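You operate a simulated robot arm through the tools that you are given. There is no shell and no other tool. Be economical: measure what you need, move in short steps, check, and stop when the job is done.

You are at the controls of a simulated two-armed robot. One attempt, no reset.

JOB
Level the slant manometer and set its scale to nought.
Fine: bubble in the ring, bypass open while you slide the scale, then lock the scale and shut the bypass.

It is judged by the outcome, as a careful person would: the job done as asked, and still so three seconds after it is handed in. It fails if anything else is knocked over, pushed out of place, dropped, spilled or broken.

ROBOT AND FRAMES
Two 7-joint arms with two-finger parallel grippers on one trunk, hanging from a carriage that runs on a rail from [-1, 1683] to [0, -497] (x, y) and turns from -402 to 286 degrees about z. Base frame: it is fixed where the carriage stands at the start and does not move with it; the origin is on the floor, on the carriage's upright axis, x ahead of it, y to its left, z up. Lengths are in mm, angles in degrees, forces in N, time in s.
The left shoulder is at the start at [40, 161, 1288], the right one opposite. With the tool pointing down near the work surface each hand reaches from about 260 to 760 mm from the robot's upright axis, wherever it stands, measured 20 degrees to its own side. Places, roughly: dry block [500, -800, 900]; manometer level knob [700, -300, 1000]; scale lock knob [700, -500, 1000]; slant manometer [700, -500, 1000]; sliding scale [700, -500, 1000]; yellow manometer lever [800, -600, 1000]. Payload 4.4 kg a hand.
The TCP of each hand is the grasp point between the finger pads, 23 mm short of the fingertips. In the tool frame z runs along the fingers and y along their closing line. Largest opening 94 mm; finger width 38, thickness 10; the body of the gripper, 54 by 96 mm, starts 39 mm behind the TCP.
Orientation is that of the tool frame in the base frame, as a unit quaternion [w, x, y, z]. With the fingers straight down and closing along the base's y, the tool's x points along the base's -x, its y along +y and its z along -z.

CONTROLS
- The arms move only by the tool apply_moves. It takes "left_steps", "right_steps" or both (then of equal length, played together; a hand with none holds still); each is a list of rows, each a list of 3 entries, a list of its own where there are three numbers: the shift along the tool's x, y, z in units of 30 mm (1.0 is 30 mm), then the turn, a rotation vector about the tool's x, y, z in units of 4 degrees (1.0 is 4 degrees), then the opening, from 0 (shut) to 1 (fully open). In form: [[[dx, dy, dz], [rx, ry, rz], jaw], ...]. A call has 1 to 20 rows; each row shifts and turns the commanded pose from where the row before left it, along the tool's axes as they then stand. A call with a number of a shift or a turn outside -1 to 1 is refused whole. Each row takes 0.2 s and may step no farther than 50 mm and 8.6 degrees from the row before; otherwise, or with a gripper value out of range, the whole call is refused. A pose out of reach is approached as far as the arm can. The call stops where the force on the tool passes 40 N (or 10 N more than at its start, if that is more) or the arm is blocked; 0.2 s more then pass. Each finger travels about 45 mm/s and halts on what it meets, pressing with about 36 N; the grip force reading is that of the motor and also rises with nothing between the fingers. The clock runs only during rows and for 0.2 s after the last one: add rows that do not move to give the fingers time. The reply holds the time, the measured pose of the TCP, the force on the tool along the base axes, the opening and the grip force, in the units named above and with some noise, with the torque about the TCP (base axes, N m) and any sound that the robot's microphone picked up.
- Cameras (640 x 400 px; columns grow to the right, rows downward): "scene" is now at [224.2, -50.3, 1601.8]; the picture's right is [-0.59, -0.81, 0.00], its down [-0.50, 0.36, -0.79] and it looks along [0.64, -0.46, -0.61] (base axes); focal length 267 px, centre (320, 200). "left" rides on the left gripper at [86, -16, -75] in its tool frame; the picture's right is [0.18, 0.98, 0.00], its down [-0.58, 0.11, -0.81] and it looks along [-0.79, 0.15, 0.59] (tool axes); focal length 243 px, centre (320, 200). "right" rides on the right gripper at [86, 16, -75] in its tool frame; the picture's right is [-0.18, 0.98, 0.00], its down [-0.58, -0.11, -0.81] and it looks along [-0.79, -0.15, 0.59] (tool axes); focal length 243 px, centre (320, 200). There is no depth. A picture from a camera that has moved, and an enlarged one, comes with that camera's place and axes in the base frame and with its lens. The place of the scene camera against the robot may be out by one fixed shift of up to 12 mm in any direction.
- get_image(camera): a new picture of that camera. It takes no simulated time.
- raise_lower(by): slides the trunk up (or, below 0, down) by that many mm; the arms and the scene camera ride with it, the base frame stays. It gives what a move gives, with no picture.
- drive_base(legs): drives the robot by 1 to 6 legs, each [ahead, left, turn to the left] in mm, mm and degrees, along the robot's own axes; the way and the turn of a leg run together, so that a leg with both is an arc; at most 1500 mm and 180 degrees a leg. The arms and the cameras ride along, it lands a little off, and it stops where it bumps. It keeps to its track: a leg is cut to what the track allows. It gives what a move gives.
- aim_head(pan, tilt): turns the head with the scene camera to pan (to the left, within 86 degrees either way) and tilt (down, from -29 to 69), counted from straight ahead of the robot. It gives what a move gives.
- enlarge(camera, box): a new picture of the part [left, top, right, bottom] of that camera's present view, enlarged. It takes no simulated time.
- job_done(): hands the job in; it is judged then, once.

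Work in short steps. Places have to be worked out from the pictures, the camera data and where the tool is seen: move nearer, look again, correct. Check each grasp and each placing, and mend what went wrong. You have 120 turns and 88 pictures in all, those below and enlarged ones among them. Open the grippers and draw the arms clear of the work before you hand the job in, unless the task says otherwise; then end with one line.

The tools are called after "Emit:" by a JSON object that holds its "api" and its "payload". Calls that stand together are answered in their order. apply_moves: Moves the arms, as the interface text tells. Its arguments: {"type":"object","properties":{"left_steps":{"type":"array"},"right_steps":{"type":"array"}},"required":[]} The other tools are called the same way: raise_lower (by) slides the trunk up or down; drive_base (legs) drives the base; aim_head (pan, tilt) turns the head that bears the scene camera; get_image (camera) takes a picture; enlarge (camera, box) takes an enlarged picture of a part of a camera's view; job_done () hands the job in.

At the start:

```text
t: 0.0
left_tool_pos: [439.7, -88.0, 1297.2]
left_tcp_rot: [0.001, -0.001, 1.0, 0.0]
left_ft_force: [-0.3, 0.5, 0.3]
left_ft_torque: [0.01, -0.02, -0.05]
left_finger_gap: 94.0
left_grip_force: 0.0
right_tool_pos: [329.7, -378.8, 1349.7]
right_tcp_rot: [0.001, 0.0, 1.0, 0.0]
right_ft_force: [1.0, -0.4, -0.1]
right_ft_torque: [-0.01, 0.02, -0.01]
right_finger_gap: 93.7
right_grip_force: 0.0
trunk travel left (down, up): [-425.0, 345.0]
robot x, y, heading: [-1.3, -0.2, 0.2]
head pan, tilt: [-36.1, 37.9]
```

scene: 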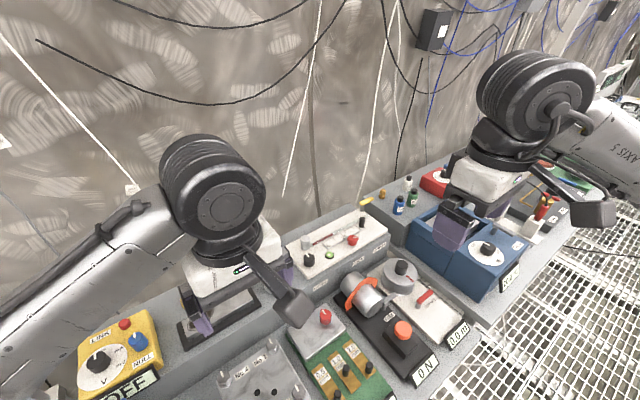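
right: 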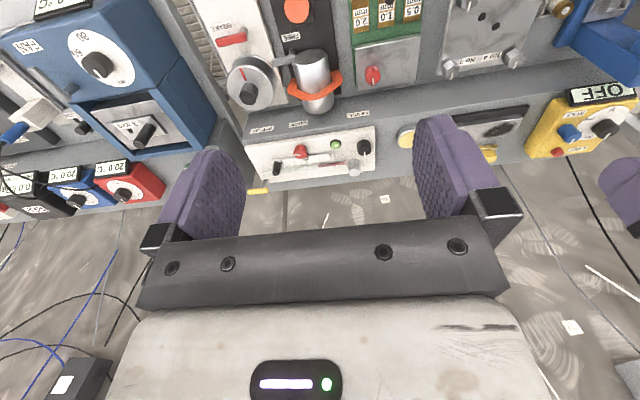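
left: 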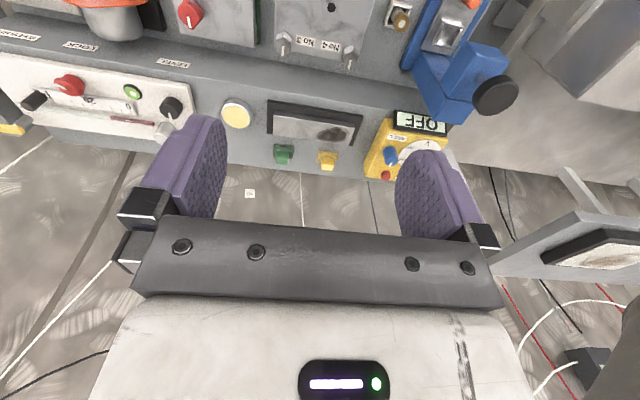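

The manometer is the white box at about (340,240) in the scene view. I enlarge it to see its parts.

Emit:
{"api": "enlarge", "payload": {"camera": "scene", "box": [270, 180, 410, 300]}}

Emit:
{"api": "enlarge", "payload": {"camera": "right", "box": [230, 110, 400, 200]}}

```text
3.33 times, centred on (340, 240) of scene
camera zoom: at [224.2, -50.3, 1601.8], right [-0.59, -0.81, 0.0], down [-0.5, 0.36, -0.79], along [0.64, -0.46, -0.61], focal length 890 px, centre (253, 67)
```

zoom: 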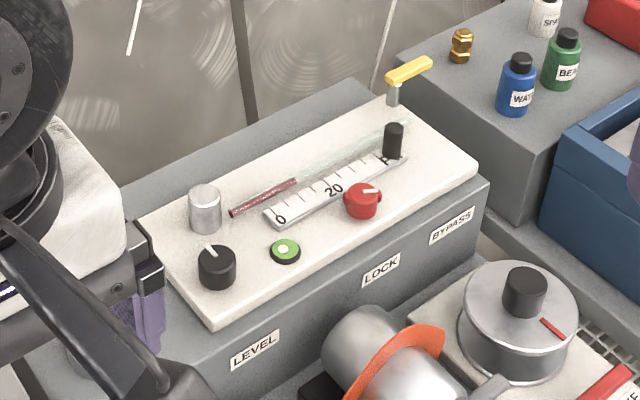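

```text
3.76 times, centred on (315, 155) of right
camera zoom: at [242.4, -364.5, 1424.2], right [0.18, 0.98, 0.0], down [0.58, -0.11, 0.81], along [0.79, -0.15, -0.59], focal length 913 px, centre (339, 369)
```

zoom: 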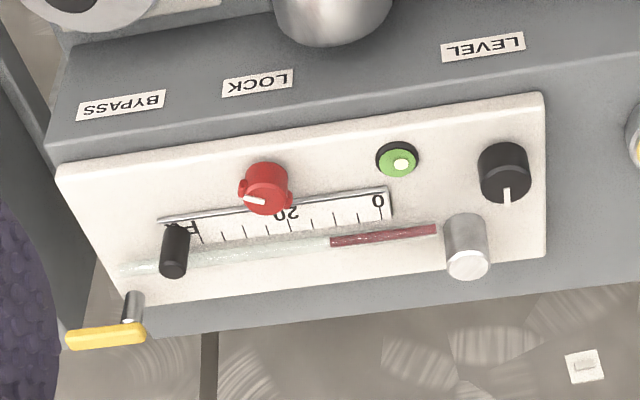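

Rough triangulation puts the level knob near (673,-332,955) and the bypass lever near (750,-643,995). I drive right along the rail so that both hands face the instrument.

Emit:
{"api": "drive_base", "payload": {"legs": [[0, -460, 0]]}}

Emit:
{"api": "aim_head", "payload": {"pan": 0, "tilt": 50}}

Emit:
{"api": "get_image", "payload": {"camera": "scene"}}

Emit:
{"api": "get_image", "payload": {"camera": "left"}}

Emit:
{"api": "get_image", "payload": {"camera": "right"}}

```text
t: 2.8
left_tool_pos: [441.1, -549.7, 1297.6]
left_tcp_rot: [0.001, -0.002, 1.0, 0.001]
left_ft_force: [0.3, 1.3, 0.3]
left_ft_torque: [0.02, 0.0, 0.02]
left_finger_gap: 93.9
left_grip_force: 0.0
right_tool_pos: [331.2, -843.8, 1348.7]
right_tcp_rot: [0.0, -0.001, 1.0, 0.0]
right_ft_force: [0.4, -0.1, -0.4]
right_ft_torque: [0.04, 0.02, -0.01]
right_finger_gap: 94.3
right_grip_force: 0.1
trunk travel left (down, up): [-425.0, 345.0]
robot x, y, heading: [-1.9, -461.6, -0.1]
head pan, tilt: [-36.1, 37.9]
```

```text
t: 3.8
left_tool_pos: [440.4, -550.6, 1297.9]
left_tcp_rot: [0.0, -0.002, 1.0, 0.0]
left_ft_force: [0.4, 0.7, -0.1]
left_ft_torque: [-0.01, -0.01, 0.01]
left_finger_gap: 93.8
left_grip_force: 0.1
right_tool_pos: [330.2, -842.8, 1349.9]
right_tcp_rot: [0.0, 0.0, 1.0, 0.0]
right_ft_force: [0.0, 0.9, 0.4]
right_ft_torque: [0.02, 0.0, 0.03]
right_finger_gap: 93.8
right_grip_force: 0.1
trunk travel left (down, up): [-425.0, 345.0]
robot x, y, heading: [-0.7, -462.3, -0.1]
head pan, tilt: [0.0, 50.0]
```

```text
82 pictures are left
camera scene: at [231.7, -462.2, 1584.4], right [0.0, -1.0, 0.0], down [-0.77, 0.0, -0.64], along [0.64, 0.0, -0.77], focal length 267 px, centre (320, 200)
```

scene: 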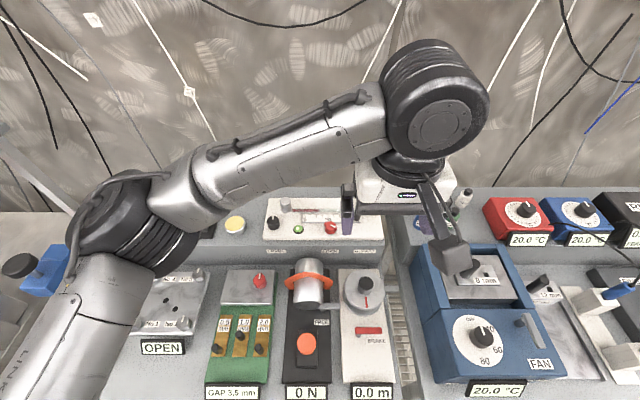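

```text
81 pictures are left
camera left: at [354.1, -567.2, 1371.8], right [-0.19, 0.98, 0.0], down [0.58, 0.11, 0.81], along [0.79, 0.15, -0.59], focal length 243 px, centre (320, 200)
```

left: 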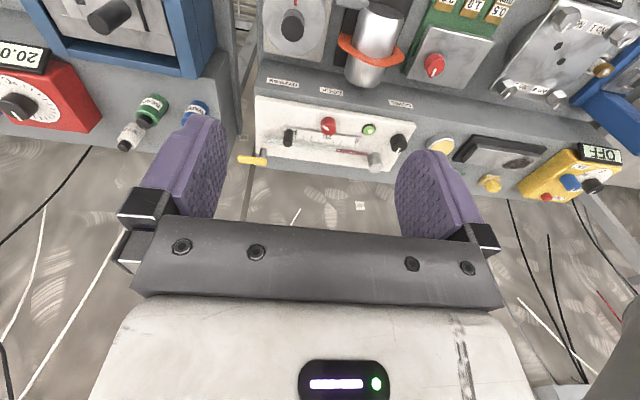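

```text
80 pictures are left
camera right: at [243.3, -827.1, 1424.2], right [0.18, 0.98, 0.0], down [0.58, -0.11, 0.81], along [0.79, -0.15, -0.59], focal length 243 px, centre (320, 200)
```

right: 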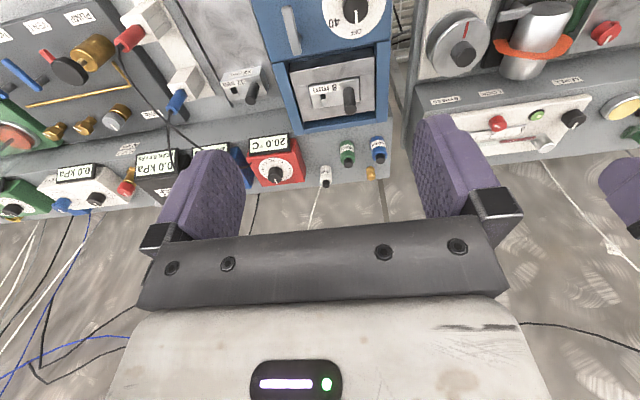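

Move the left hand up over the level knob side, staying high, and look from there.

Emit:
{"api": "apply_moves", "payload": {"left_steps": [[[-0.667, 0.896, 0.6], [0, 0, 0], 1], [[-0.667, 0.896, 0.6], [0, 0, 0], 1], [[-0.667, 0.896, 0.6], [0, 0, 0], 1], [[-0.667, 0.896, 0.6], [0, 0, 0], 1], [[-0.667, 0.896, 0.6], [0, 0, 0], 1], [[-0.667, 0.896, 0.6], [0, 0, 0], 1], [[-0.667, 0.896, 0.6], [0, 0, 0], 1], [[-0.667, 0.896, 0.6], [0, 0, 0], 1]]}}

Emit:
{"api": "get_image", "payload": {"camera": "left"}}

Emit:
{"api": "enlarge", "payload": {"camera": "scene", "box": [220, 170, 400, 280]}}

```text
t: 5.6
left_tool_pos: [600.4, -334.7, 1153.6]
left_tcp_rot: [0.0, -0.002, 1.0, 0.0]
left_ft_force: [0.1, 0.0, -0.1]
left_ft_torque: [-0.01, 0.0, -0.01]
left_finger_gap: 94.0
left_grip_force: 0.1
right_tool_pos: [330.4, -841.3, 1350.3]
right_tcp_rot: [0.0, -0.001, 1.0, 0.0]
right_ft_force: [0.1, -0.5, 0.3]
right_ft_torque: [0.01, 0.0, -0.03]
right_finger_gap: 93.8
right_grip_force: 0.1
trunk travel left (down, up): [-425.0, 345.0]
robot x, y, heading: [3.4, -461.9, 0.4]
head pan, tilt: [0.0, 50.0]
```

```text
79 pictures are left
camera left: at [513.5, -352.1, 1228.6], right [-0.19, 0.98, 0.0], down [0.58, 0.11, 0.81], along [0.79, 0.15, -0.59], focal length 243 px, centre (320, 200)
```

left: 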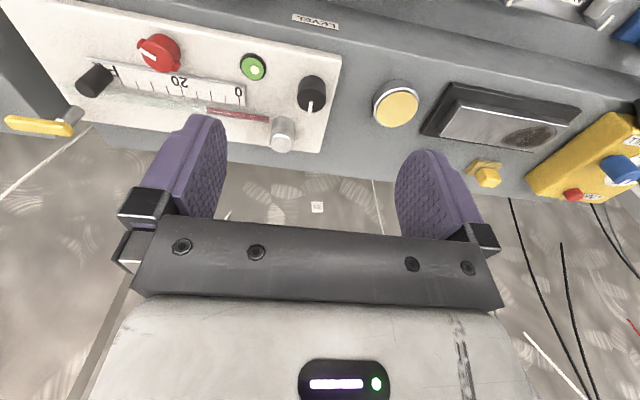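

```text
3.56 times, centred on (310, 225) of scene
camera zoom: at [231.6, -462.0, 1584.4], right [0.0, -1.0, 0.0], down [-0.77, 0.0, -0.64], along [0.64, 0.0, -0.77], focal length 950 px, centre (356, 111)
```

zoom: 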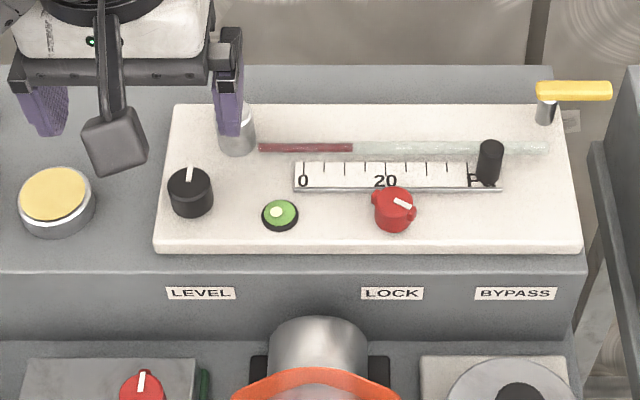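

The knob top is near (657,-334,978). I move above it with the fingers about 66 mm apart and check the alignment.

Emit:
{"api": "apply_moves", "payload": {"left_steps": [[[-0.38, 0, 0.8], [0, 0, 0], 0.7], [[-0.38, 0, 0.8], [0, 0, 0], 0.7], [[-0.38, 0, 0.8], [0, 0, 0], 0.7], [[-0.38, 0, 0.8], [0, 0, 0], 0.7], [[-0.38, 0, 0.8], [0, 0, 0], 0.7]]}}

Emit:
{"api": "get_image", "payload": {"camera": "left"}}

Emit:
{"api": "enlarge", "payload": {"camera": "scene", "box": [220, 170, 400, 280]}}

```text
t: 6.8
left_tool_pos: [655.2, -333.6, 1034.0]
left_tcp_rot: [0.001, -0.002, 1.0, 0.0]
left_ft_force: [0.0, -0.2, 0.4]
left_ft_torque: [0.01, 0.01, -0.02]
left_finger_gap: 66.0
left_grip_force: 0.2
right_tool_pos: [330.9, -842.3, 1350.0]
right_tcp_rot: [0.001, -0.002, 1.0, 0.0]
right_ft_force: [-0.8, -0.1, -0.4]
right_ft_torque: [0.01, -0.04, 0.01]
right_finger_gap: 94.0
right_grip_force: 0.1
trunk travel left (down, up): [-425.0, 345.0]
robot x, y, heading: [1.4, -463.4, 0.3]
head pan, tilt: [0.0, 50.0]
```

```text
77 pictures are left
camera left: at [569.3, -350.8, 1108.9], right [-0.19, 0.98, 0.0], down [0.58, 0.11, 0.81], along [0.79, 0.15, -0.59], focal length 243 px, centre (320, 200)
```

left: 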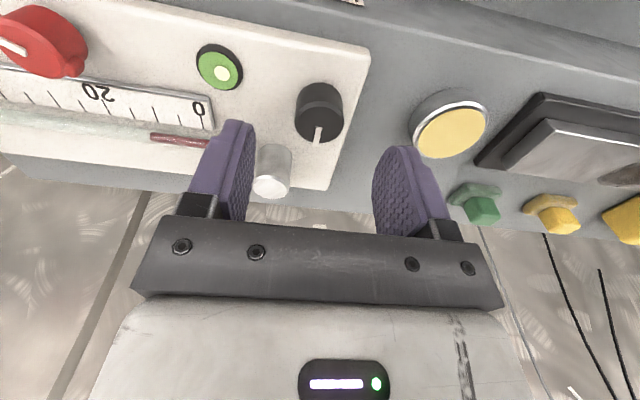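

```text
3.56 times, centred on (310, 225) of scene
camera zoom: at [231.5, -462.3, 1584.4], right [0.0, -1.0, 0.0], down [-0.77, 0.0, -0.64], along [0.64, 0.0, -0.77], focal length 950 px, centre (356, 111)
```

zoom: 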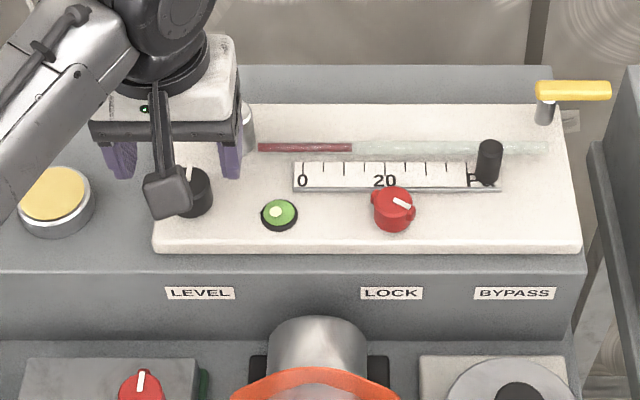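

Triangulating two left-hand views gives a knob top near (656,-335,988). I zoom in to judge knob height and panel level.

Emit:
{"api": "enlarge", "payload": {"camera": "left", "box": [180, 20, 420, 210]}}

```text
2.11 times, centred on (300, 115) of left
camera zoom: at [569.3, -350.8, 1108.9], right [-0.19, 0.98, 0.0], down [0.58, 0.11, 0.81], along [0.79, 0.15, -0.59], focal length 511 px, centre (362, 379)
```

zoom: 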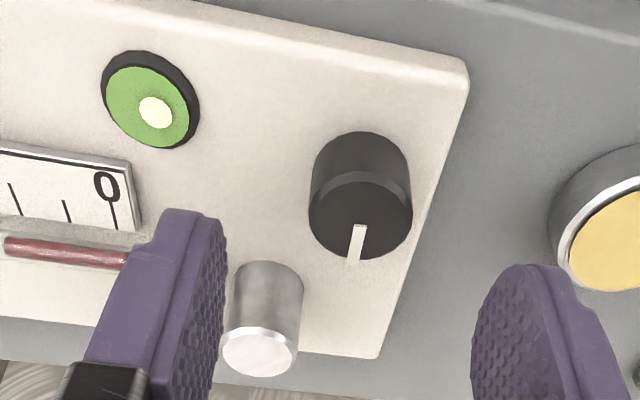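

Knob: about 29 mm across, its top at 988 and the panel at about 968. I lower 37 mm and grip it.

Emit:
{"api": "apply_moves", "payload": {"left_steps": [[[0, -0.04, 0.62], [0, 0, 0], 0.7], [[0, 0, 0.62], [0, 0, 0], 0.7], [[0, 0, 0], [0, 0, 0], 0.5], [[0, 0, 0], [0, 0, 0], 0.25], [[0, 0, 0], [0, 0, 0], 0.25], [[0, 0, 0], [0, 0, 0], 0.25]]}}

Emit:
{"api": "enlarge", "payload": {"camera": "left", "box": [140, 0, 440, 210]}}

Emit:
{"api": "enlarge", "payload": {"camera": "scene", "box": [260, 190, 340, 240]}}

```text
t: 8.2
left_tool_pos: [656.9, -334.3, 995.1]
left_tcp_rot: [-0.001, -0.002, 1.0, 0.0]
left_ft_force: [0.4, 1.1, -0.5]
left_ft_torque: [0.0, 0.0, -0.02]
left_finger_gap: 23.8
left_grip_force: 0.0
right_tool_pos: [330.4, -842.7, 1348.5]
right_tcp_rot: [0.0, -0.001, 1.0, 0.0]
right_ft_force: [-0.1, -0.4, -0.1]
right_ft_torque: [0.0, 0.02, 0.02]
right_finger_gap: 94.1
right_grip_force: 0.1
trunk travel left (down, up): [-425.0, 345.0]
robot x, y, heading: [0.3, -459.7, 0.2]
head pan, tilt: [0.0, 50.0]
```

```text
1.90 times, centred on (290, 105) of left
camera zoom: at [570.2, -351.5, 1069.7], right [-0.19, 0.98, 0.0], down [0.58, 0.11, 0.81], along [0.79, 0.15, -0.59], focal length 462 px, centre (377, 381)
```

zoom: 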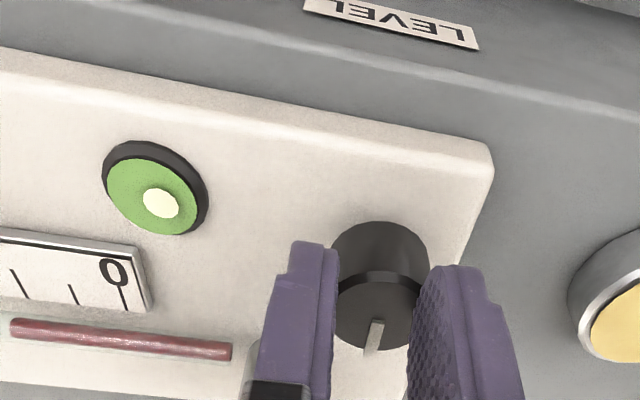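

```text
8.00 times, centred on (300, 215) of scene
camera zoom: at [231.6, -462.1, 1584.4], right [0.0, -1.0, 0.0], down [-0.77, 0.0, -0.64], along [0.64, 0.0, -0.77], focal length 2137 px, centre (480, 80)
```

zoom: 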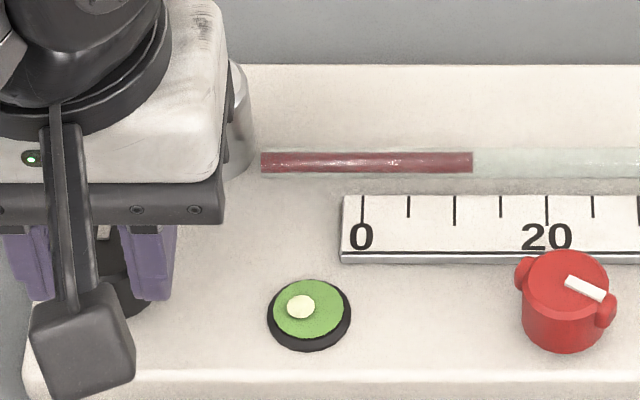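

The fingers closed to 24 mm on nothing, just above the knob. Newer rays put the cap at about (668,-333,971), so I open, go 11 mm forward and 16 mm down, and close again.

Emit:
{"api": "apply_moves", "payload": {"left_steps": [[[0, 0, 0], [0, 0, 0], 0.65], [[0, 0, 0], [0, 0, 0], 0.65], [[-0.37, 0.03, 0], [0, 0, 0], 0.65], [[0, 0, 0.27], [0, 0, 0], 0.65], [[0, 0, 0.27], [0, 0, 0], 0.65], [[0, 0, 0], [0, 0, 0], 0.45], [[0, 0, 0], [0, 0, 0], 0.25], [[0, 0, 0], [0, 0, 0], 0.25], [[0, 0, 0], [0, 0, 0], 0.25]]}}

Emit:
{"api": "enlarge", "payload": {"camera": "left", "box": [140, 0, 440, 210]}}

```text
t: 10.2
left_tool_pos: [668.0, -331.7, 979.7]
left_tcp_rot: [0.001, -0.002, 1.0, 0.001]
left_ft_force: [1.5, 8.3, -2.4]
left_ft_torque: [-0.38, 0.09, 0.02]
left_finger_gap: 33.6
left_grip_force: 44.7
right_tool_pos: [330.6, -840.9, 1349.0]
right_tcp_rot: [0.0, -0.002, 1.0, 0.001]
right_ft_force: [-0.7, 0.2, 0.7]
right_ft_torque: [0.0, -0.02, -0.02]
right_finger_gap: 93.7
right_grip_force: 0.1
trunk travel left (down, up): [-425.0, 345.0]
robot x, y, heading: [0.4, -465.2, -0.1]
head pan, tilt: [0.0, 50.0]
```

```text
1.90 times, centred on (290, 105) of left
camera zoom: at [582.2, -348.9, 1053.6], right [-0.19, 0.98, 0.0], down [0.58, 0.11, 0.81], along [0.79, 0.15, -0.59], focal length 462 px, centre (377, 381)
```

zoom: 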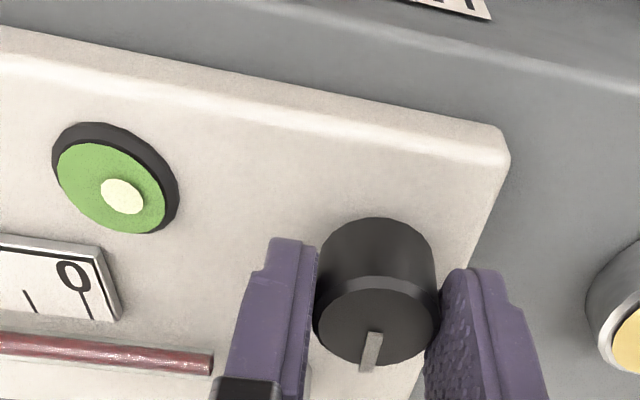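

Gripped at 33.6 mm. Test turn: +24° about tool z (clockwise from above), then see which way the bubble goes.

Emit:
{"api": "apply_moves", "payload": {"left_steps": [[[0, 0.03, 0], [0, 0, 1], 0.25], [[0, 0, 0], [0, 0, 1], 0.25], [[0, 0, 0], [0, 0, 1], 0.25], [[0, 0, 0], [0, 0, 1], 0.25], [[0, 0, 0], [0, 0, 1], 0.25], [[0, 0, 0], [0, 0, 1], 0.25]]}}

Emit:
{"api": "enlarge", "payload": {"camera": "scene", "box": [260, 190, 340, 240]}}

```text
t: 11.6
left_tool_pos: [668.5, -329.5, 978.0]
left_tcp_rot: [-0.001, 0.207, 0.978, 0.001]
left_ft_force: [14.9, 10.0, -22.8]
left_ft_torque: [-0.62, -0.47, 0.03]
left_finger_gap: 33.8
left_grip_force: 45.6
right_tool_pos: [331.5, -840.4, 1350.0]
right_tcp_rot: [0.0, -0.001, 1.0, 0.0]
right_ft_force: [0.5, -0.7, -0.2]
right_ft_torque: [-0.01, -0.02, 0.0]
right_finger_gap: 94.2
right_grip_force: 0.1
trunk travel left (down, up): [-425.0, 345.0]
robot x, y, heading: [1.0, -465.2, 0.1]
head pan, tilt: [0.0, 50.0]
```

```text
8.00 times, centred on (300, 215) of scene
camera zoom: at [231.9, -461.4, 1584.3], right [0.0, -1.0, 0.0], down [-0.77, 0.0, -0.64], along [0.64, 0.0, -0.77], focal length 2137 px, centre (480, 80)
```

zoom: 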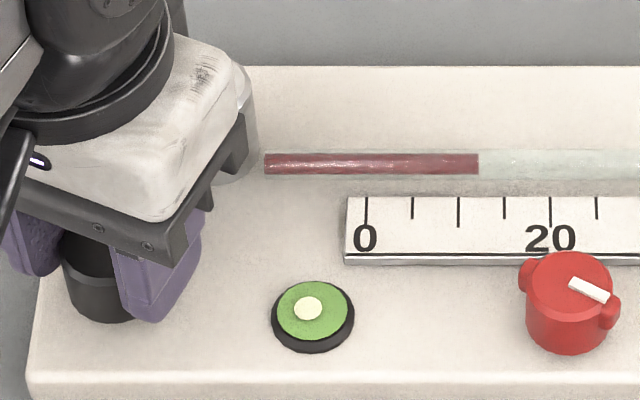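

The bubble moved toward the centre, so the direction is right. I turn about 20° more, easing down and toward the knob axis to relieve the side and pull forces.

Emit:
{"api": "apply_moves", "payload": {"left_steps": [[[-0.026, 0.04, 0.06], [0, 0, 1], 0.25], [[0, 0, 0], [0, 0, 1], 0.25], [[0, 0, 0.02], [0, 0, 1], 0.25], [[0, 0, 0], [0, 0, 1], 0.25], [[0, 0, 0], [0, 0, 1], 0.25]]}}

Emit:
{"api": "enlarge", "payload": {"camera": "scene", "box": [285, 215, 317, 235]}}

```text
t: 12.8
left_tool_pos: [669.3, -330.6, 978.9]
left_tcp_rot: [0.0, 0.374, 0.928, 0.001]
left_ft_force: [-8.4, 9.7, 14.9]
left_ft_torque: [0.54, 1.32, 0.0]
left_finger_gap: 33.6
left_grip_force: 44.9
right_tool_pos: [330.2, -840.6, 1348.7]
right_tcp_rot: [0.001, -0.001, 1.0, 0.001]
right_ft_force: [-0.3, -0.4, 0.1]
right_ft_torque: [0.0, -0.01, 0.02]
right_finger_gap: 94.0
right_grip_force: 0.1
trunk travel left (down, up): [-425.0, 345.0]
robot x, y, heading: [1.1, -463.5, 0.2]
head pan, tilt: [0.0, 50.0]
```

```text
16.00 times, centred on (301, 225) of scene
camera zoom: at [231.5, -460.9, 1584.6], right [0.0, -1.0, 0.0], down [-0.77, 0.0, -0.64], along [0.64, 0.0, -0.77], focal length 4274 px, centre (624, -200)
```

zoom: 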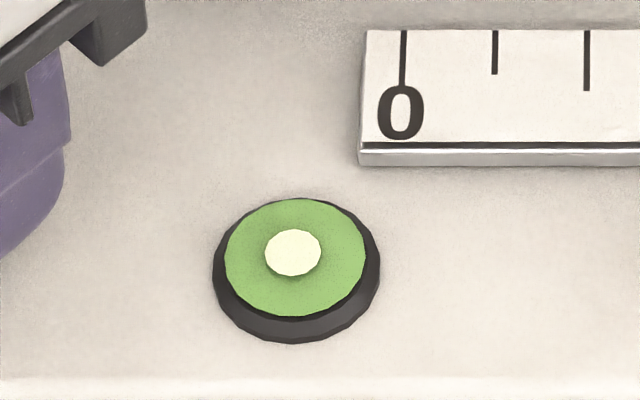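

The bubble is nearly centred: its sideways offset is -2.5 px of a 70 px radius. I turn the last 8° with a small force relief.

Emit:
{"api": "apply_moves", "payload": {"left_steps": [[[0.02, 0, -0.03], [0, 0, 1], 0.25], [[0, 0, 0], [0, 0, 1], 0.25], [[0, 0, 0], [0, 0, 0], 0.25]]}}

Emit:
{"api": "enlarge", "payload": {"camera": "scene", "box": [285, 215, 317, 235]}}

```text
t: 13.6
left_tool_pos: [669.4, -330.8, 979.2]
left_tcp_rot: [0.001, 0.438, 0.899, 0.0]
left_ft_force: [-6.4, 10.6, 11.6]
left_ft_torque: [-0.24, 0.15, -0.01]
left_finger_gap: 33.9
left_grip_force: 45.4
right_tool_pos: [331.6, -841.2, 1349.0]
right_tcp_rot: [0.0, -0.001, 1.0, 0.002]
right_ft_force: [0.7, 0.6, -0.4]
right_ft_torque: [0.02, 0.0, -0.02]
right_finger_gap: 94.1
right_grip_force: 0.1
trunk travel left (down, up): [-425.0, 345.0]
robot x, y, heading: [1.9, -467.2, 0.2]
head pan, tilt: [0.0, 50.0]
```

```text
16.00 times, centred on (301, 225) of scene
camera zoom: at [231.6, -461.0, 1584.4], right [0.0, -1.0, 0.0], down [-0.77, 0.0, -0.64], along [0.64, 0.0, -0.77], focal length 4274 px, centre (624, -200)
```

zoom: 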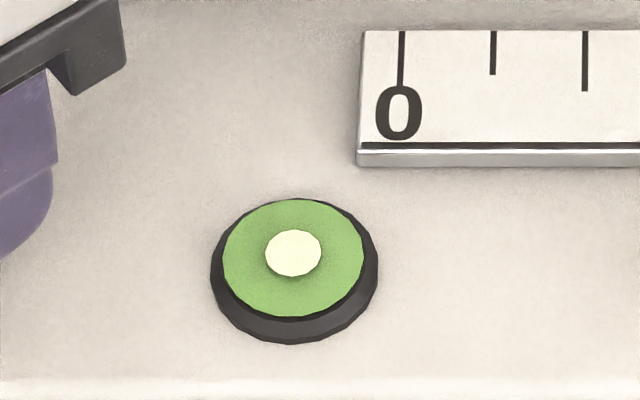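

The bubble is centred sideways. I release the knob, rise and unwind the wrist.

Emit:
{"api": "apply_moves", "payload": {"left_steps": [[[0, 0, 0], [0, 0, 0], 0.5], [[0, 0, 0], [0, 0, 0], 0.6], [[0, 0, -0.5], [0, 0, 0], 0.6], [[0, 0, -1], [0, 0, 0], 0.6], [[0, 0, -1], [0, 0, 0], 0.6], [[0, 0, -1], [0, 0, -1], 0.6], [[0, 0, -1], [0, 0, -2], 0.6], [[0, 0, 0], [0, 0, -2], 0.6]]}}

```text
refused: -2 is not a number from -1 to 1
```

Emit:
{"api": "apply_moves", "payload": {"left_steps": [[[0, 0, 0], [0, 0, 0], 0.5], [[0, 0, 0], [0, 0, 0], 0.6], [[0, 0, -0.5], [0, 0, 0], 0.6], [[0, 0, -1], [0, 0, 0], 0.6], [[0, 0, -1], [0, 0, 0], 0.6], [[0, 0, -1], [0, 0, -1], 0.6], [[0, 0, -1], [0, 0, -1], 0.6], [[0, 0, 0], [0, 0, -1], 0.6], [[0, 0, 0], [0, 0, -1], 0.6], [[0, 0, 0], [0, 0, -1], 0.6], [[0, 0, 0], [0, 0, -1], 0.6], [[0, 0, 0], [0, 0, -1], 0.6], [[0, 0, 0], [0, 0, -1], 0.6], [[0, 0, 0], [0, 0, -1], 0.6], [[0, 0, 0], [0, 0, -1], 0.6], [[0, 0, 0], [0, 0, -1], 0.6], [[0, 0, 0], [0, 0, -1], 0.6], [[0, 0, 0], [0, 0, -1], 0.6]]}}

Emit:
{"api": "enlarge", "payload": {"camera": "scene", "box": [240, 180, 400, 280]}}

Emit:
{"api": "enlarge", "payload": {"camera": "left", "box": [0, 0, 400, 200]}}

```text
t: 17.4
left_tool_pos: [668.7, -331.4, 1114.0]
left_tcp_rot: [0.0, -0.003, 1.0, 0.0]
left_ft_force: [0.3, -0.1, -0.4]
left_ft_torque: [0.0, 0.0, 0.02]
left_finger_gap: 56.3
left_grip_force: 0.1
right_tool_pos: [330.5, -842.2, 1348.9]
right_tcp_rot: [0.0, -0.001, 1.0, 0.0]
right_ft_force: [0.0, 0.5, 0.6]
right_ft_torque: [-0.02, 0.03, -0.01]
right_finger_gap: 93.9
right_grip_force: 0.0
trunk travel left (down, up): [-425.0, 345.0]
robot x, y, heading: [0.8, -462.3, -0.1]
head pan, tilt: [0.0, 50.0]
```

```text
4.00 times, centred on (320, 230) of scene
camera zoom: at [231.6, -462.1, 1584.4], right [0.0, -1.0, 0.0], down [-0.77, 0.0, -0.64], along [0.64, 0.0, -0.77], focal length 1069 px, centre (320, 80)
```

zoom: 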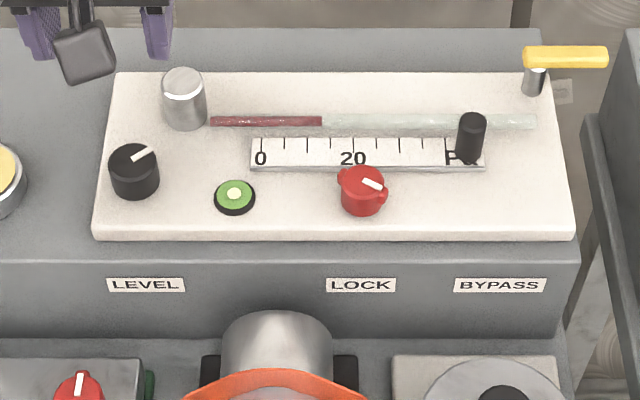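

```text
1.60 times, centred on (200, 100) of left
camera zoom: at [582.6, -349.6, 1187.9], right [-0.19, 0.98, 0.0], down [0.58, 0.11, 0.81], along [0.79, 0.15, -0.59], focal length 388 px, centre (512, 360)
```

zoom: 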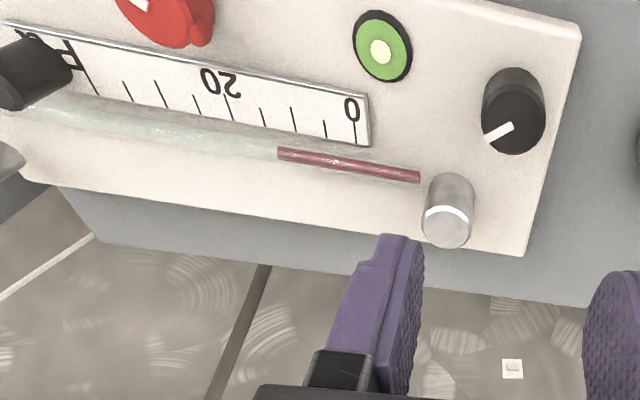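

The bubble stayed centred after release. Now the bypass lever: I bring the right hand, fingers shut, over toward it for a closer look.

Emit:
{"api": "apply_moves", "payload": {"right_steps": [[[-0.83, 0.394, 0.5], [0, 0, 0], 0.5], [[-0.83, 0.394, 0.5], [0, 0, 0], 0.2], [[-0.83, 0.394, 0.5], [0, 0, 0], 0], [[-0.83, 0.394, 0.5], [0, 0, 0], 0], [[-0.83, 0.394, 0.5], [0, 0, 0], 0], [[-0.83, 0.394, 0.5], [0, 0, 0], 0], [[-0.83, 0.394, 0.5], [0, 0, 0], 0], [[-0.83, 0.394, 0.5], [0, 0, 0], 0], [[-0.83, 0.394, 0.5], [0, 0, 0], 0], [[-0.83, 0.394, 0.5], [0, 0, 0], 0], [[-0.83, 0.394, 0.5], [0, 0, 0], 0], [[-0.83, 0.394, 0.5], [0, 0, 0], 0]]}}

Emit:
{"api": "get_image", "payload": {"camera": "right"}}

Emit:
{"api": "get_image", "payload": {"camera": "scene"}}

```text
t: 20.0
left_tool_pos: [669.9, -332.2, 1114.3]
left_tcp_rot: [0.0, -0.002, 1.0, 0.0]
left_ft_force: [-0.1, 0.3, 0.6]
left_ft_torque: [0.0, -0.01, 0.01]
left_finger_gap: 56.5
left_grip_force: 0.1
right_tool_pos: [629.2, -700.4, 1169.5]
right_tcp_rot: [0.001, 0.0, 1.0, 0.0]
right_ft_force: [-0.8, 0.1, 0.1]
right_ft_torque: [0.0, 0.03, -0.01]
right_finger_gap: 0.2
right_grip_force: 36.3
trunk travel left (down, up): [-425.0, 345.0]
robot x, y, heading: [-5.5, -464.8, -0.1]
head pan, tilt: [0.0, 50.0]
```

```text
66 pictures are left
camera right: at [543.1, -685.7, 1244.3], right [0.18, 0.98, 0.0], down [0.58, -0.11, 0.81], along [0.79, -0.15, -0.59], focal length 243 px, centre (320, 200)
```

right: 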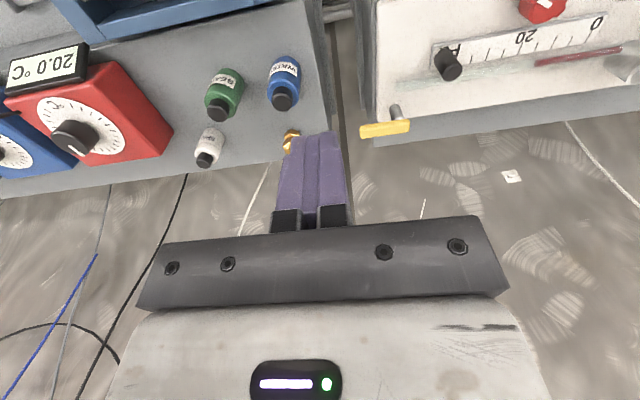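

```text
65 pictures are left
camera scene: at [231.8, -461.8, 1584.5], right [0.0, -1.0, 0.0], down [-0.77, 0.0, -0.64], along [0.64, 0.0, -0.77], focal length 267 px, centre (320, 200)
```

scene: 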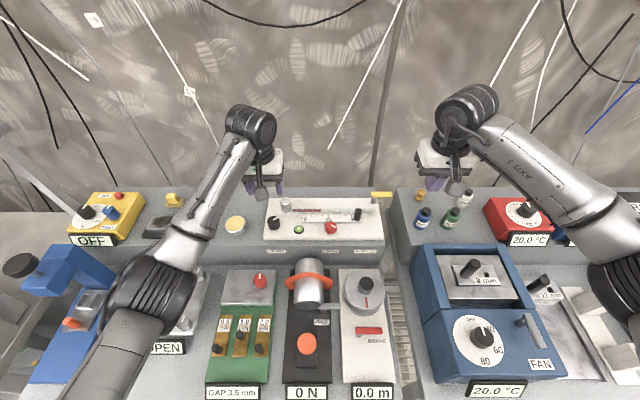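

The lever bar spans about y -612 to -672 at x≈745, z≈993. I check the reach behind it by going to (775,-660,1090), still above everything.

Emit:
{"api": "apply_moves", "payload": {"right_steps": [[[-0.81, 0.22, 0.44], [0, 0, 0], 0], [[-0.81, 0.22, 0.44], [0, 0, 0], 0], [[-0.81, 0.22, 0.44], [0, 0, 0], 0], [[-0.81, 0.22, 0.44], [0, 0, 0], 0], [[-0.81, 0.22, 0.44], [0, 0, 0], 0], [[-0.81, 0.22, 0.44], [0, 0, 0], 0]]}}

Emit:
{"api": "get_image", "payload": {"camera": "right"}}

```text
t: 21.4
left_tool_pos: [668.9, -333.5, 1112.5]
left_tcp_rot: [0.0, 0.0, 1.0, 0.001]
left_ft_force: [0.8, -0.3, 0.1]
left_ft_torque: [-0.04, 0.02, 0.02]
left_finger_gap: 56.4
left_grip_force: 0.1
right_tool_pos: [742.9, -668.3, 1104.4]
right_tcp_rot: [0.001, -0.001, 1.0, 0.0]
right_ft_force: [0.6, 0.3, 0.4]
right_ft_torque: [-0.04, 0.01, 0.01]
right_finger_gap: 0.0
right_grip_force: 36.2
right hand out of reach, approached as far as the arm can: row 5, 6
trunk travel left (down, up): [-425.0, 345.0]
robot x, y, heading: [-0.9, -458.1, -0.0]
head pan, tilt: [0.0, 50.0]
```

```text
64 pictures are left
camera right: at [655.4, -653.8, 1179.5], right [0.18, 0.98, 0.0], down [0.58, -0.11, 0.81], along [0.79, -0.15, -0.59], focal length 243 px, centre (320, 200)
```

right: 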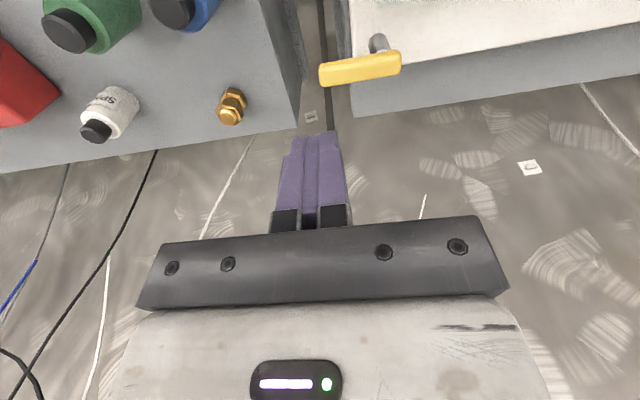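

The straight-down reach stops at x≈743. Turning the carriage left brings the right shoulder forward, so I first retract and raise both hands for clearance, then turn 38°.

Emit:
{"api": "apply_moves", "payload": {"right_steps": [[[0, 0, -1], [0, 0, 0], 0], [[0.9, 0, -0.9], [0, 0, 0], 0], [[1, 0, -0.7], [0, 0, 0], 0], [[1, 0, -0.7], [0, 0, 0], 0], [[1, 0, -0.5], [0, 0, 0], 0], [[1, 0, 0], [0, 0, 0], 0]], "left_steps": [[[0, 0, -1], [0, 0, 0], 0.6], [[0.9, 0, -0.9], [0, 0, 0], 0.6], [[1, 0, -0.7], [0, 0, 0], 0.6], [[1, 0, -0.7], [0, 0, 0], 0.6], [[1, 0, -0.5], [0, 0, 0], 0.6], [[1, 0, 0], [0, 0, 0], 0.6]]}}

Emit:
{"api": "drive_base", "payload": {"legs": [[0, 0, 38]]}}

Emit:
{"api": "aim_head", "payload": {"pan": -38, "tilt": 50}}

Emit:
{"api": "get_image", "payload": {"camera": "scene"}}

```text
t: 22.8
left_tool_pos: [521.4, -333.7, 1228.3]
left_tcp_rot: [0.0, -0.001, 1.0, 0.0]
left_ft_force: [0.5, 0.2, 0.1]
left_ft_torque: [0.01, -0.01, 0.01]
left_finger_gap: 56.2
left_grip_force: 0.1
right_tool_pos: [593.4, -667.9, 1217.4]
right_tcp_rot: [0.0, -0.001, 1.0, 0.0]
right_ft_force: [0.6, -0.2, -0.5]
right_ft_torque: [-0.01, -0.02, -0.03]
right_finger_gap: 0.1
right_grip_force: 36.5
trunk travel left (down, up): [-425.0, 345.0]
robot x, y, heading: [-1.0, -461.4, 0.3]
head pan, tilt: [0.0, 50.0]
```

```text
t: 25.0
left_tool_pos: [333.3, -41.0, 1227.9]
left_tcp_rot: [0.0, -0.325, 0.946, -0.001]
left_ft_force: [0.2, 0.2, -0.1]
left_ft_torque: [0.01, 0.01, -0.02]
left_finger_gap: 56.3
left_grip_force: 0.1
right_tool_pos: [594.1, -260.5, 1218.3]
right_tcp_rot: [-0.001, -0.325, 0.946, 0.001]
right_ft_force: [0.2, -1.1, -0.3]
right_ft_torque: [0.04, 0.02, 0.02]
right_finger_gap: 0.0
right_grip_force: 36.0
trunk travel left (down, up): [-425.0, 345.0]
robot x, y, heading: [-1.1, -462.4, 37.9]
head pan, tilt: [0.0, 50.0]
```

```text
t: 26.0
left_tool_pos: [333.4, -40.5, 1227.1]
left_tcp_rot: [0.0, -0.325, 0.946, 0.001]
left_ft_force: [-0.7, -0.3, -0.1]
left_ft_torque: [0.04, 0.0, -0.02]
left_finger_gap: 56.5
left_grip_force: 0.1
right_tool_pos: [595.1, -260.3, 1216.3]
right_tcp_rot: [0.0, -0.325, 0.946, 0.0]
right_ft_force: [0.5, 0.3, 0.7]
right_ft_torque: [0.01, -0.02, -0.01]
right_finger_gap: 0.0
right_grip_force: 35.9
trunk travel left (down, up): [-425.0, 345.0]
robot x, y, heading: [0.5, -466.4, 37.7]
head pan, tilt: [-38.0, 50.0]
```

```text
63 pictures are left
camera scene: at [197.8, -364.1, 1584.4], right [0.0, -1.0, 0.0], down [-0.77, 0.0, -0.64], along [0.64, 0.0, -0.77], focal length 267 px, centre (320, 200)
```

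scene: 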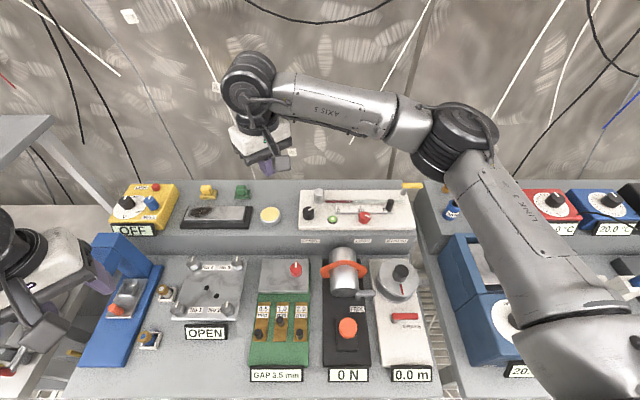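

Now the right shoulder is further forward. I carry the right hand to above the lever, then yaw it so the fingers close along base x.

Emit:
{"api": "apply_moves", "payload": {"right_steps": [[[0.288, -0.952, 0.24], [0, 0, 0], 0.2], [[0.288, -0.952, 0.24], [0, 0, 0], 0.5], [[0.288, -0.952, 0.24], [0, 0, 0], 0.5], [[0.288, -0.952, 0.24], [0, 0, 0], 0.5], [[0.288, -0.952, 0.24], [0, 0, 0], 0.5], [[0.288, -0.952, 0.24], [0, 0, 0], 0.5], [[0.288, -0.952, 0.24], [0, 0, 0], 0.5], [[0.288, -0.952, 0.24], [0, 0, 0], 0.5], [[0.288, -0.952, 0.24], [0, 0, 0], 0.5], [[0.288, -0.952, 0.24], [0, 0, 0], 0.5], [[0.288, -0.952, 0.24], [0, 0, 0], 0.5], [[0.288, -0.952, 0.24], [0, 0, 0], 0.5], [[0.288, -0.952, 0.24], [0, 0, 0], 0.5], [[0.288, -0.952, 0.24], [0, 0, 0], 0.5]]}}

Emit:
{"api": "apply_moves", "payload": {"right_steps": [[[0, 0, 0], [0, 0, -1], 0.5], [[0, 0, 0], [0, 0, -1], 0.5], [[0, 0, 0], [0, 0, -1], 0.5], [[0, 0, 0], [0, 0, -1], 0.5], [[0, 0, 0], [0, 0, -1], 0.5], [[0, 0, 0], [0, 0, -1], 0.5], [[0, 0, 0], [0, 0, -1], 0.5], [[0, 0, 0], [0, 0, -1], 0.5], [[0, 0, 0], [0, 0, -1], 0.5], [[0, 0, 0], [0, 0, -1], 0.5], [[0, 0, 0], [0, 0, -1], 0.5], [[0, 0, 0], [0, 0, -1], 0.5], [[0, 0, 0], [0, 0, -1], 0.5]]}}

Emit:
{"api": "get_image", "payload": {"camera": "right"}}

Emit:
{"api": "get_image", "payload": {"camera": "scene"}}

```text
t: 29.0
left_tool_pos: [333.2, -41.0, 1228.0]
left_tcp_rot: [0.0, -0.326, 0.945, 0.001]
left_ft_force: [0.5, 0.2, 0.2]
left_ft_torque: [0.03, 0.0, 0.0]
left_finger_gap: 56.4
left_grip_force: 0.0
right_tool_pos: [736.9, -622.0, 1123.6]
right_tcp_rot: [0.0, -0.325, 0.946, 0.0]
right_ft_force: [0.1, -0.1, -0.4]
right_ft_torque: [-0.02, -0.01, 0.02]
right_finger_gap: 47.2
right_grip_force: 0.0
right hand out of reach, approached as far as the arm can: row 14
trunk travel left (down, up): [-425.0, 345.0]
robot x, y, heading: [-6.2, -465.8, 38.0]
head pan, tilt: [-38.0, 50.0]
```

```text
t: 31.8
left_tool_pos: [333.9, -39.9, 1228.1]
left_tcp_rot: [0.0, -0.325, 0.946, 0.0]
left_ft_force: [-0.1, 1.4, 0.2]
left_ft_torque: [0.01, -0.03, 0.04]
left_finger_gap: 56.5
left_grip_force: 0.0
right_tool_pos: [539.5, -520.3, 1128.9]
right_tcp_rot: [0.003, -0.632, 0.775, -0.009]
right_ft_force: [0.2, 0.5, -0.8]
right_ft_torque: [0.01, 0.0, -0.04]
right_finger_gap: 47.1
right_grip_force: 0.1
right hand out of reach, approached as far as the arm can: row 1, 2, 3, 4, 5, 6, 7, 8, 9, 10, 11, 12, 13
trunk travel left (down, up): [-425.0, 345.0]
robot x, y, heading: [-0.9, -464.3, 37.8]
head pan, tilt: [-38.0, 50.0]
```

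```text
62 pictures are left
camera right: at [504.4, -601.5, 1203.3], right [-0.93, 0.38, -0.02], down [0.21, 0.56, 0.8], along [0.32, 0.74, -0.59], focal length 243 px, centre (320, 200)
```

right: 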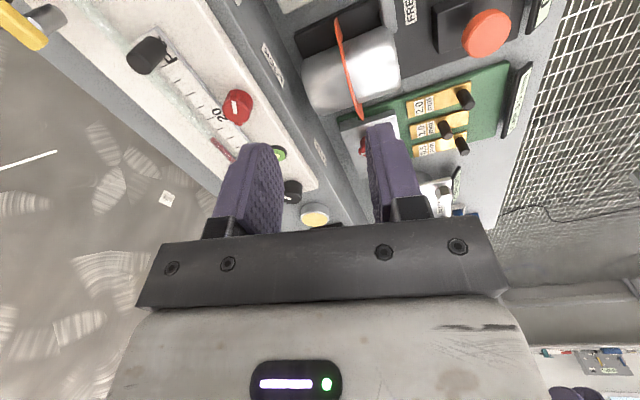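

```text
61 pictures are left
camera scene: at [197.8, -364.1, 1584.4], right [0.0, -1.0, 0.0], down [-0.77, 0.0, -0.64], along [0.64, 0.0, -0.77], focal length 267 px, centre (320, 200)
```

scene: 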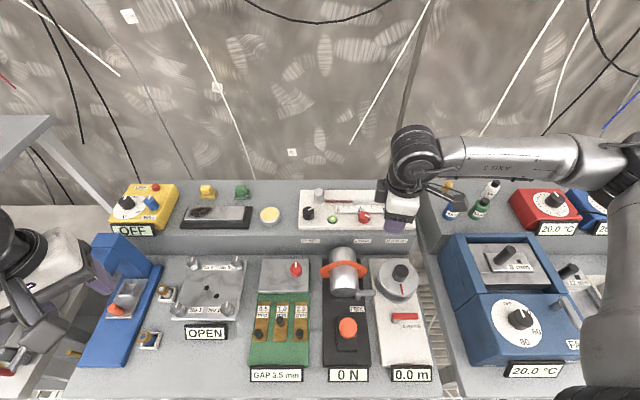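

Yawing inward ruins the reach, so I unwind it and continue to a base-aligned yaw (about 0), where reach should be best.

Emit:
{"api": "apply_moves", "payload": {"right_steps": [[[0, 0, 0], [0, 0, 1], 0.5], [[0, 0, 0], [0, 0, 1], 0.5], [[0, 0, 0], [0, 0, 1], 0.5], [[0, 0, 0], [0, 0, 1], 0.5], [[0, 0, 0], [0, 0, 1], 0.5], [[0, 0, 0], [0, 0, 1], 0.5], [[0, 0, 0], [0, 0, 1], 0.5], [[0, 0, 0], [0, 0, 1], 0.5], [[0, 0, 0], [0, 0, 1], 0.5], [[0, 0, 0], [0, 0, 1], 0.5], [[0, 0, 0], [0, 0, 1], 0.5], [[0, 0, 0], [0, 0, 1], 0.5], [[0, 0, 0], [0, 0, 1], 0.5], [[0, 0, 0], [0, 0, 1], 0.3], [[0, 0, 0], [0, 0, 1], 0], [[0, 0, 0], [0, 0, 1], 0], [[0, 0, 0], [0, 0, 1], 0], [[0, 0, 0], [0, 0, 1], 0], [[0, 0, 0], [0, 0, 1], 0], [[0, 0, 0], [0, 0, 1], 0]]}}

Emit:
{"api": "get_image", "payload": {"camera": "scene"}}

```text
t: 36.0
left_tool_pos: [333.4, -40.2, 1228.4]
left_tcp_rot: [0.0, -0.326, 0.945, 0.0]
left_ft_force: [-0.5, -0.7, -0.2]
left_ft_torque: [0.01, -0.02, -0.02]
left_finger_gap: 56.3
left_grip_force: 0.1
right_tool_pos: [539.3, -521.0, 1128.9]
right_tcp_rot: [0.008, 0.013, 1.0, -0.004]
right_ft_force: [1.0, 0.8, -0.7]
right_ft_torque: [-0.01, -0.02, -0.03]
right_finger_gap: 0.0
right_grip_force: 35.9
trunk travel left (down, up): [-425.0, 345.0]
robot x, y, heading: [-0.8, -460.1, 37.9]
head pan, tilt: [-38.0, 50.0]
```

```text
60 pictures are left
camera scene: at [197.8, -364.2, 1584.4], right [0.0, -1.0, 0.0], down [-0.77, 0.0, -0.64], along [0.64, 0.0, -0.77], focal length 267 px, centre (320, 200)
```

scene: 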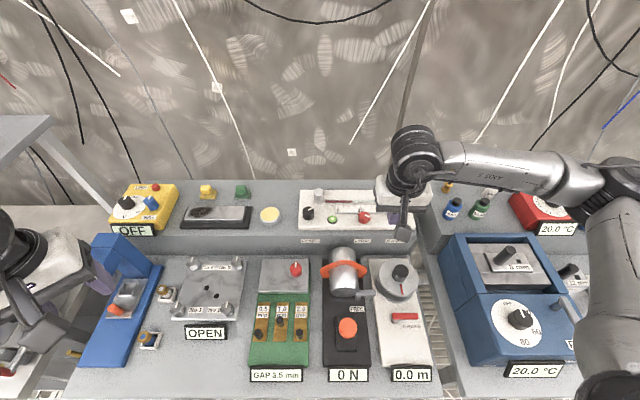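

Yaw is now about 0. I move the closed right hand toward (775,-665,1100), beyond the lever, to test the reach.

Emit:
{"api": "apply_moves", "payload": {"right_steps": [[[-0.874, -0.533, 0.1], [0, 0, 0], 0], [[-0.874, -0.533, 0.1], [0, 0, 0], 0], [[-0.874, -0.533, 0.1], [0, 0, 0], 0], [[-0.874, -0.533, 0.1], [0, 0, 0], 0], [[-0.874, -0.533, 0.1], [0, 0, 0], 0], [[-0.874, -0.533, 0.1], [0, 0, 0], 0], [[-0.874, -0.533, 0.1], [0, 0, 0], 0], [[-0.874, -0.533, 0.1], [0, 0, 0], 0], [[-0.874, -0.533, 0.1], [0, 0, 0], 0]]}}

Emit:
{"api": "get_image", "payload": {"camera": "right"}}

Emit:
{"api": "enlarge", "payload": {"camera": "scene", "box": [290, 140, 470, 260]}}

```text
t: 38.0
left_tool_pos: [334.7, -40.0, 1228.5]
left_tcp_rot: [0.0, -0.324, 0.946, 0.0]
left_ft_force: [-0.1, -0.5, -1.0]
left_ft_torque: [0.02, -0.02, -0.01]
left_finger_gap: 56.6
left_grip_force: 0.0
right_tool_pos: [772.2, -670.9, 1104.8]
right_tcp_rot: [0.008, 0.013, 1.0, -0.004]
right_ft_force: [0.5, -0.2, -0.2]
right_ft_torque: [0.01, -0.01, -0.01]
right_finger_gap: 0.0
right_grip_force: 35.9
trunk travel left (down, up): [-425.0, 345.0]
robot x, y, heading: [0.3, -459.9, 38.2]
head pan, tilt: [-38.0, 50.0]
```

```text
59 pictures are left
camera right: at [684.2, -652.7, 1178.3], right [0.21, 0.98, -0.01], down [0.57, -0.12, 0.82], along [0.8, -0.17, -0.58], focal length 243 px, centre (320, 200)
```

right: 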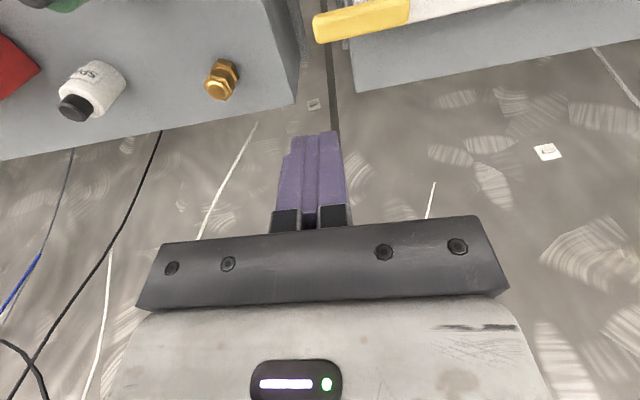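

```text
3.33 times, centred on (380, 200) of scene
camera zoom: at [198.0, -364.2, 1584.5], right [0.0, -1.0, 0.0], down [-0.77, 0.0, -0.64], along [0.64, 0.0, -0.77], focal length 890 px, centre (120, 200)
```

zoom: 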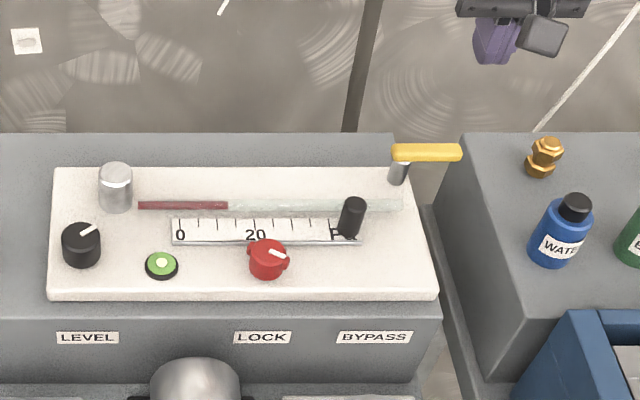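

Merged rays put the bar at about (752,-639,984). I go behind it at (788,-657) and lower the closed fingertips to z≈974, so I can pull it gently toward me.

Emit:
{"api": "apply_moves", "payload": {"right_steps": [[[-0.53, 0.45, 0], [0, 0, 0], 0], [[0, 0, 0.7], [0, 0, 0], 0], [[0, 0, 0.7], [0, 0, 0], 0], [[0, 0, 0.7], [0, 0, 0], 0], [[0, 0, 0.7], [0, 0, 0], 0], [[0, 0, 0.7], [0, 0, 0], 0]]}}

Emit:
{"api": "get_image", "payload": {"camera": "right"}}

Emit:
{"api": "enlarge", "payload": {"camera": "scene", "box": [380, 150, 460, 200]}}

```text
t: 39.4
left_tool_pos: [333.1, -40.5, 1226.6]
left_tcp_rot: [0.001, -0.325, 0.946, 0.0]
left_ft_force: [-0.9, 0.4, -0.4]
left_ft_torque: [-0.02, 0.0, -0.02]
left_finger_gap: 56.5
left_grip_force: 0.0
right_tool_pos: [789.3, -657.2, 1002.0]
right_tcp_rot: [0.008, 0.013, 1.0, -0.004]
right_ft_force: [-0.6, -0.4, 0.2]
right_ft_torque: [0.01, 0.02, 0.03]
right_finger_gap: 0.2
right_grip_force: 36.3
trunk travel left (down, up): [-425.0, 345.0]
robot x, y, heading: [-1.7, -463.4, 37.9]
head pan, tilt: [-38.0, 50.0]
```

```text
57 pictures are left
camera right: at [701.5, -639.8, 1074.6], right [0.21, 0.98, -0.01], down [0.57, -0.12, 0.82], along [0.8, -0.17, -0.58], focal length 243 px, centre (320, 200)
```

right: 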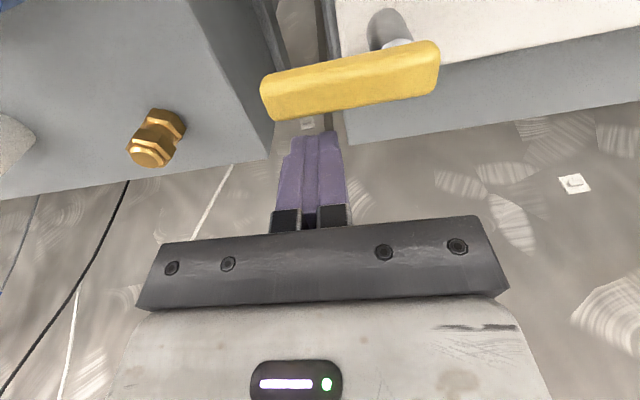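

```text
8.00 times, centred on (420, 175) of scene
camera zoom: at [197.7, -364.1, 1584.4], right [0.0, -1.0, 0.0], down [-0.77, 0.0, -0.64], along [0.64, 0.0, -0.77], focal length 2137 px, centre (-480, 400)
```

zoom: 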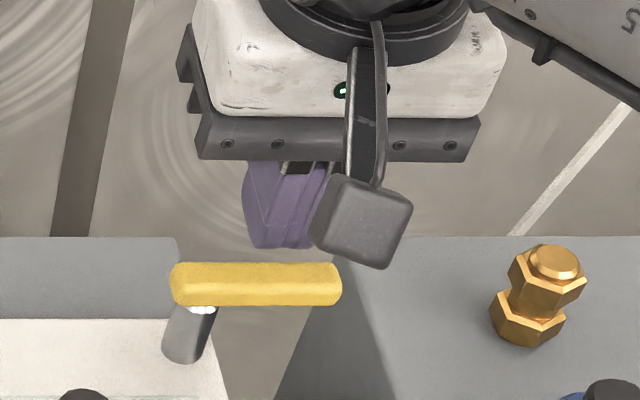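

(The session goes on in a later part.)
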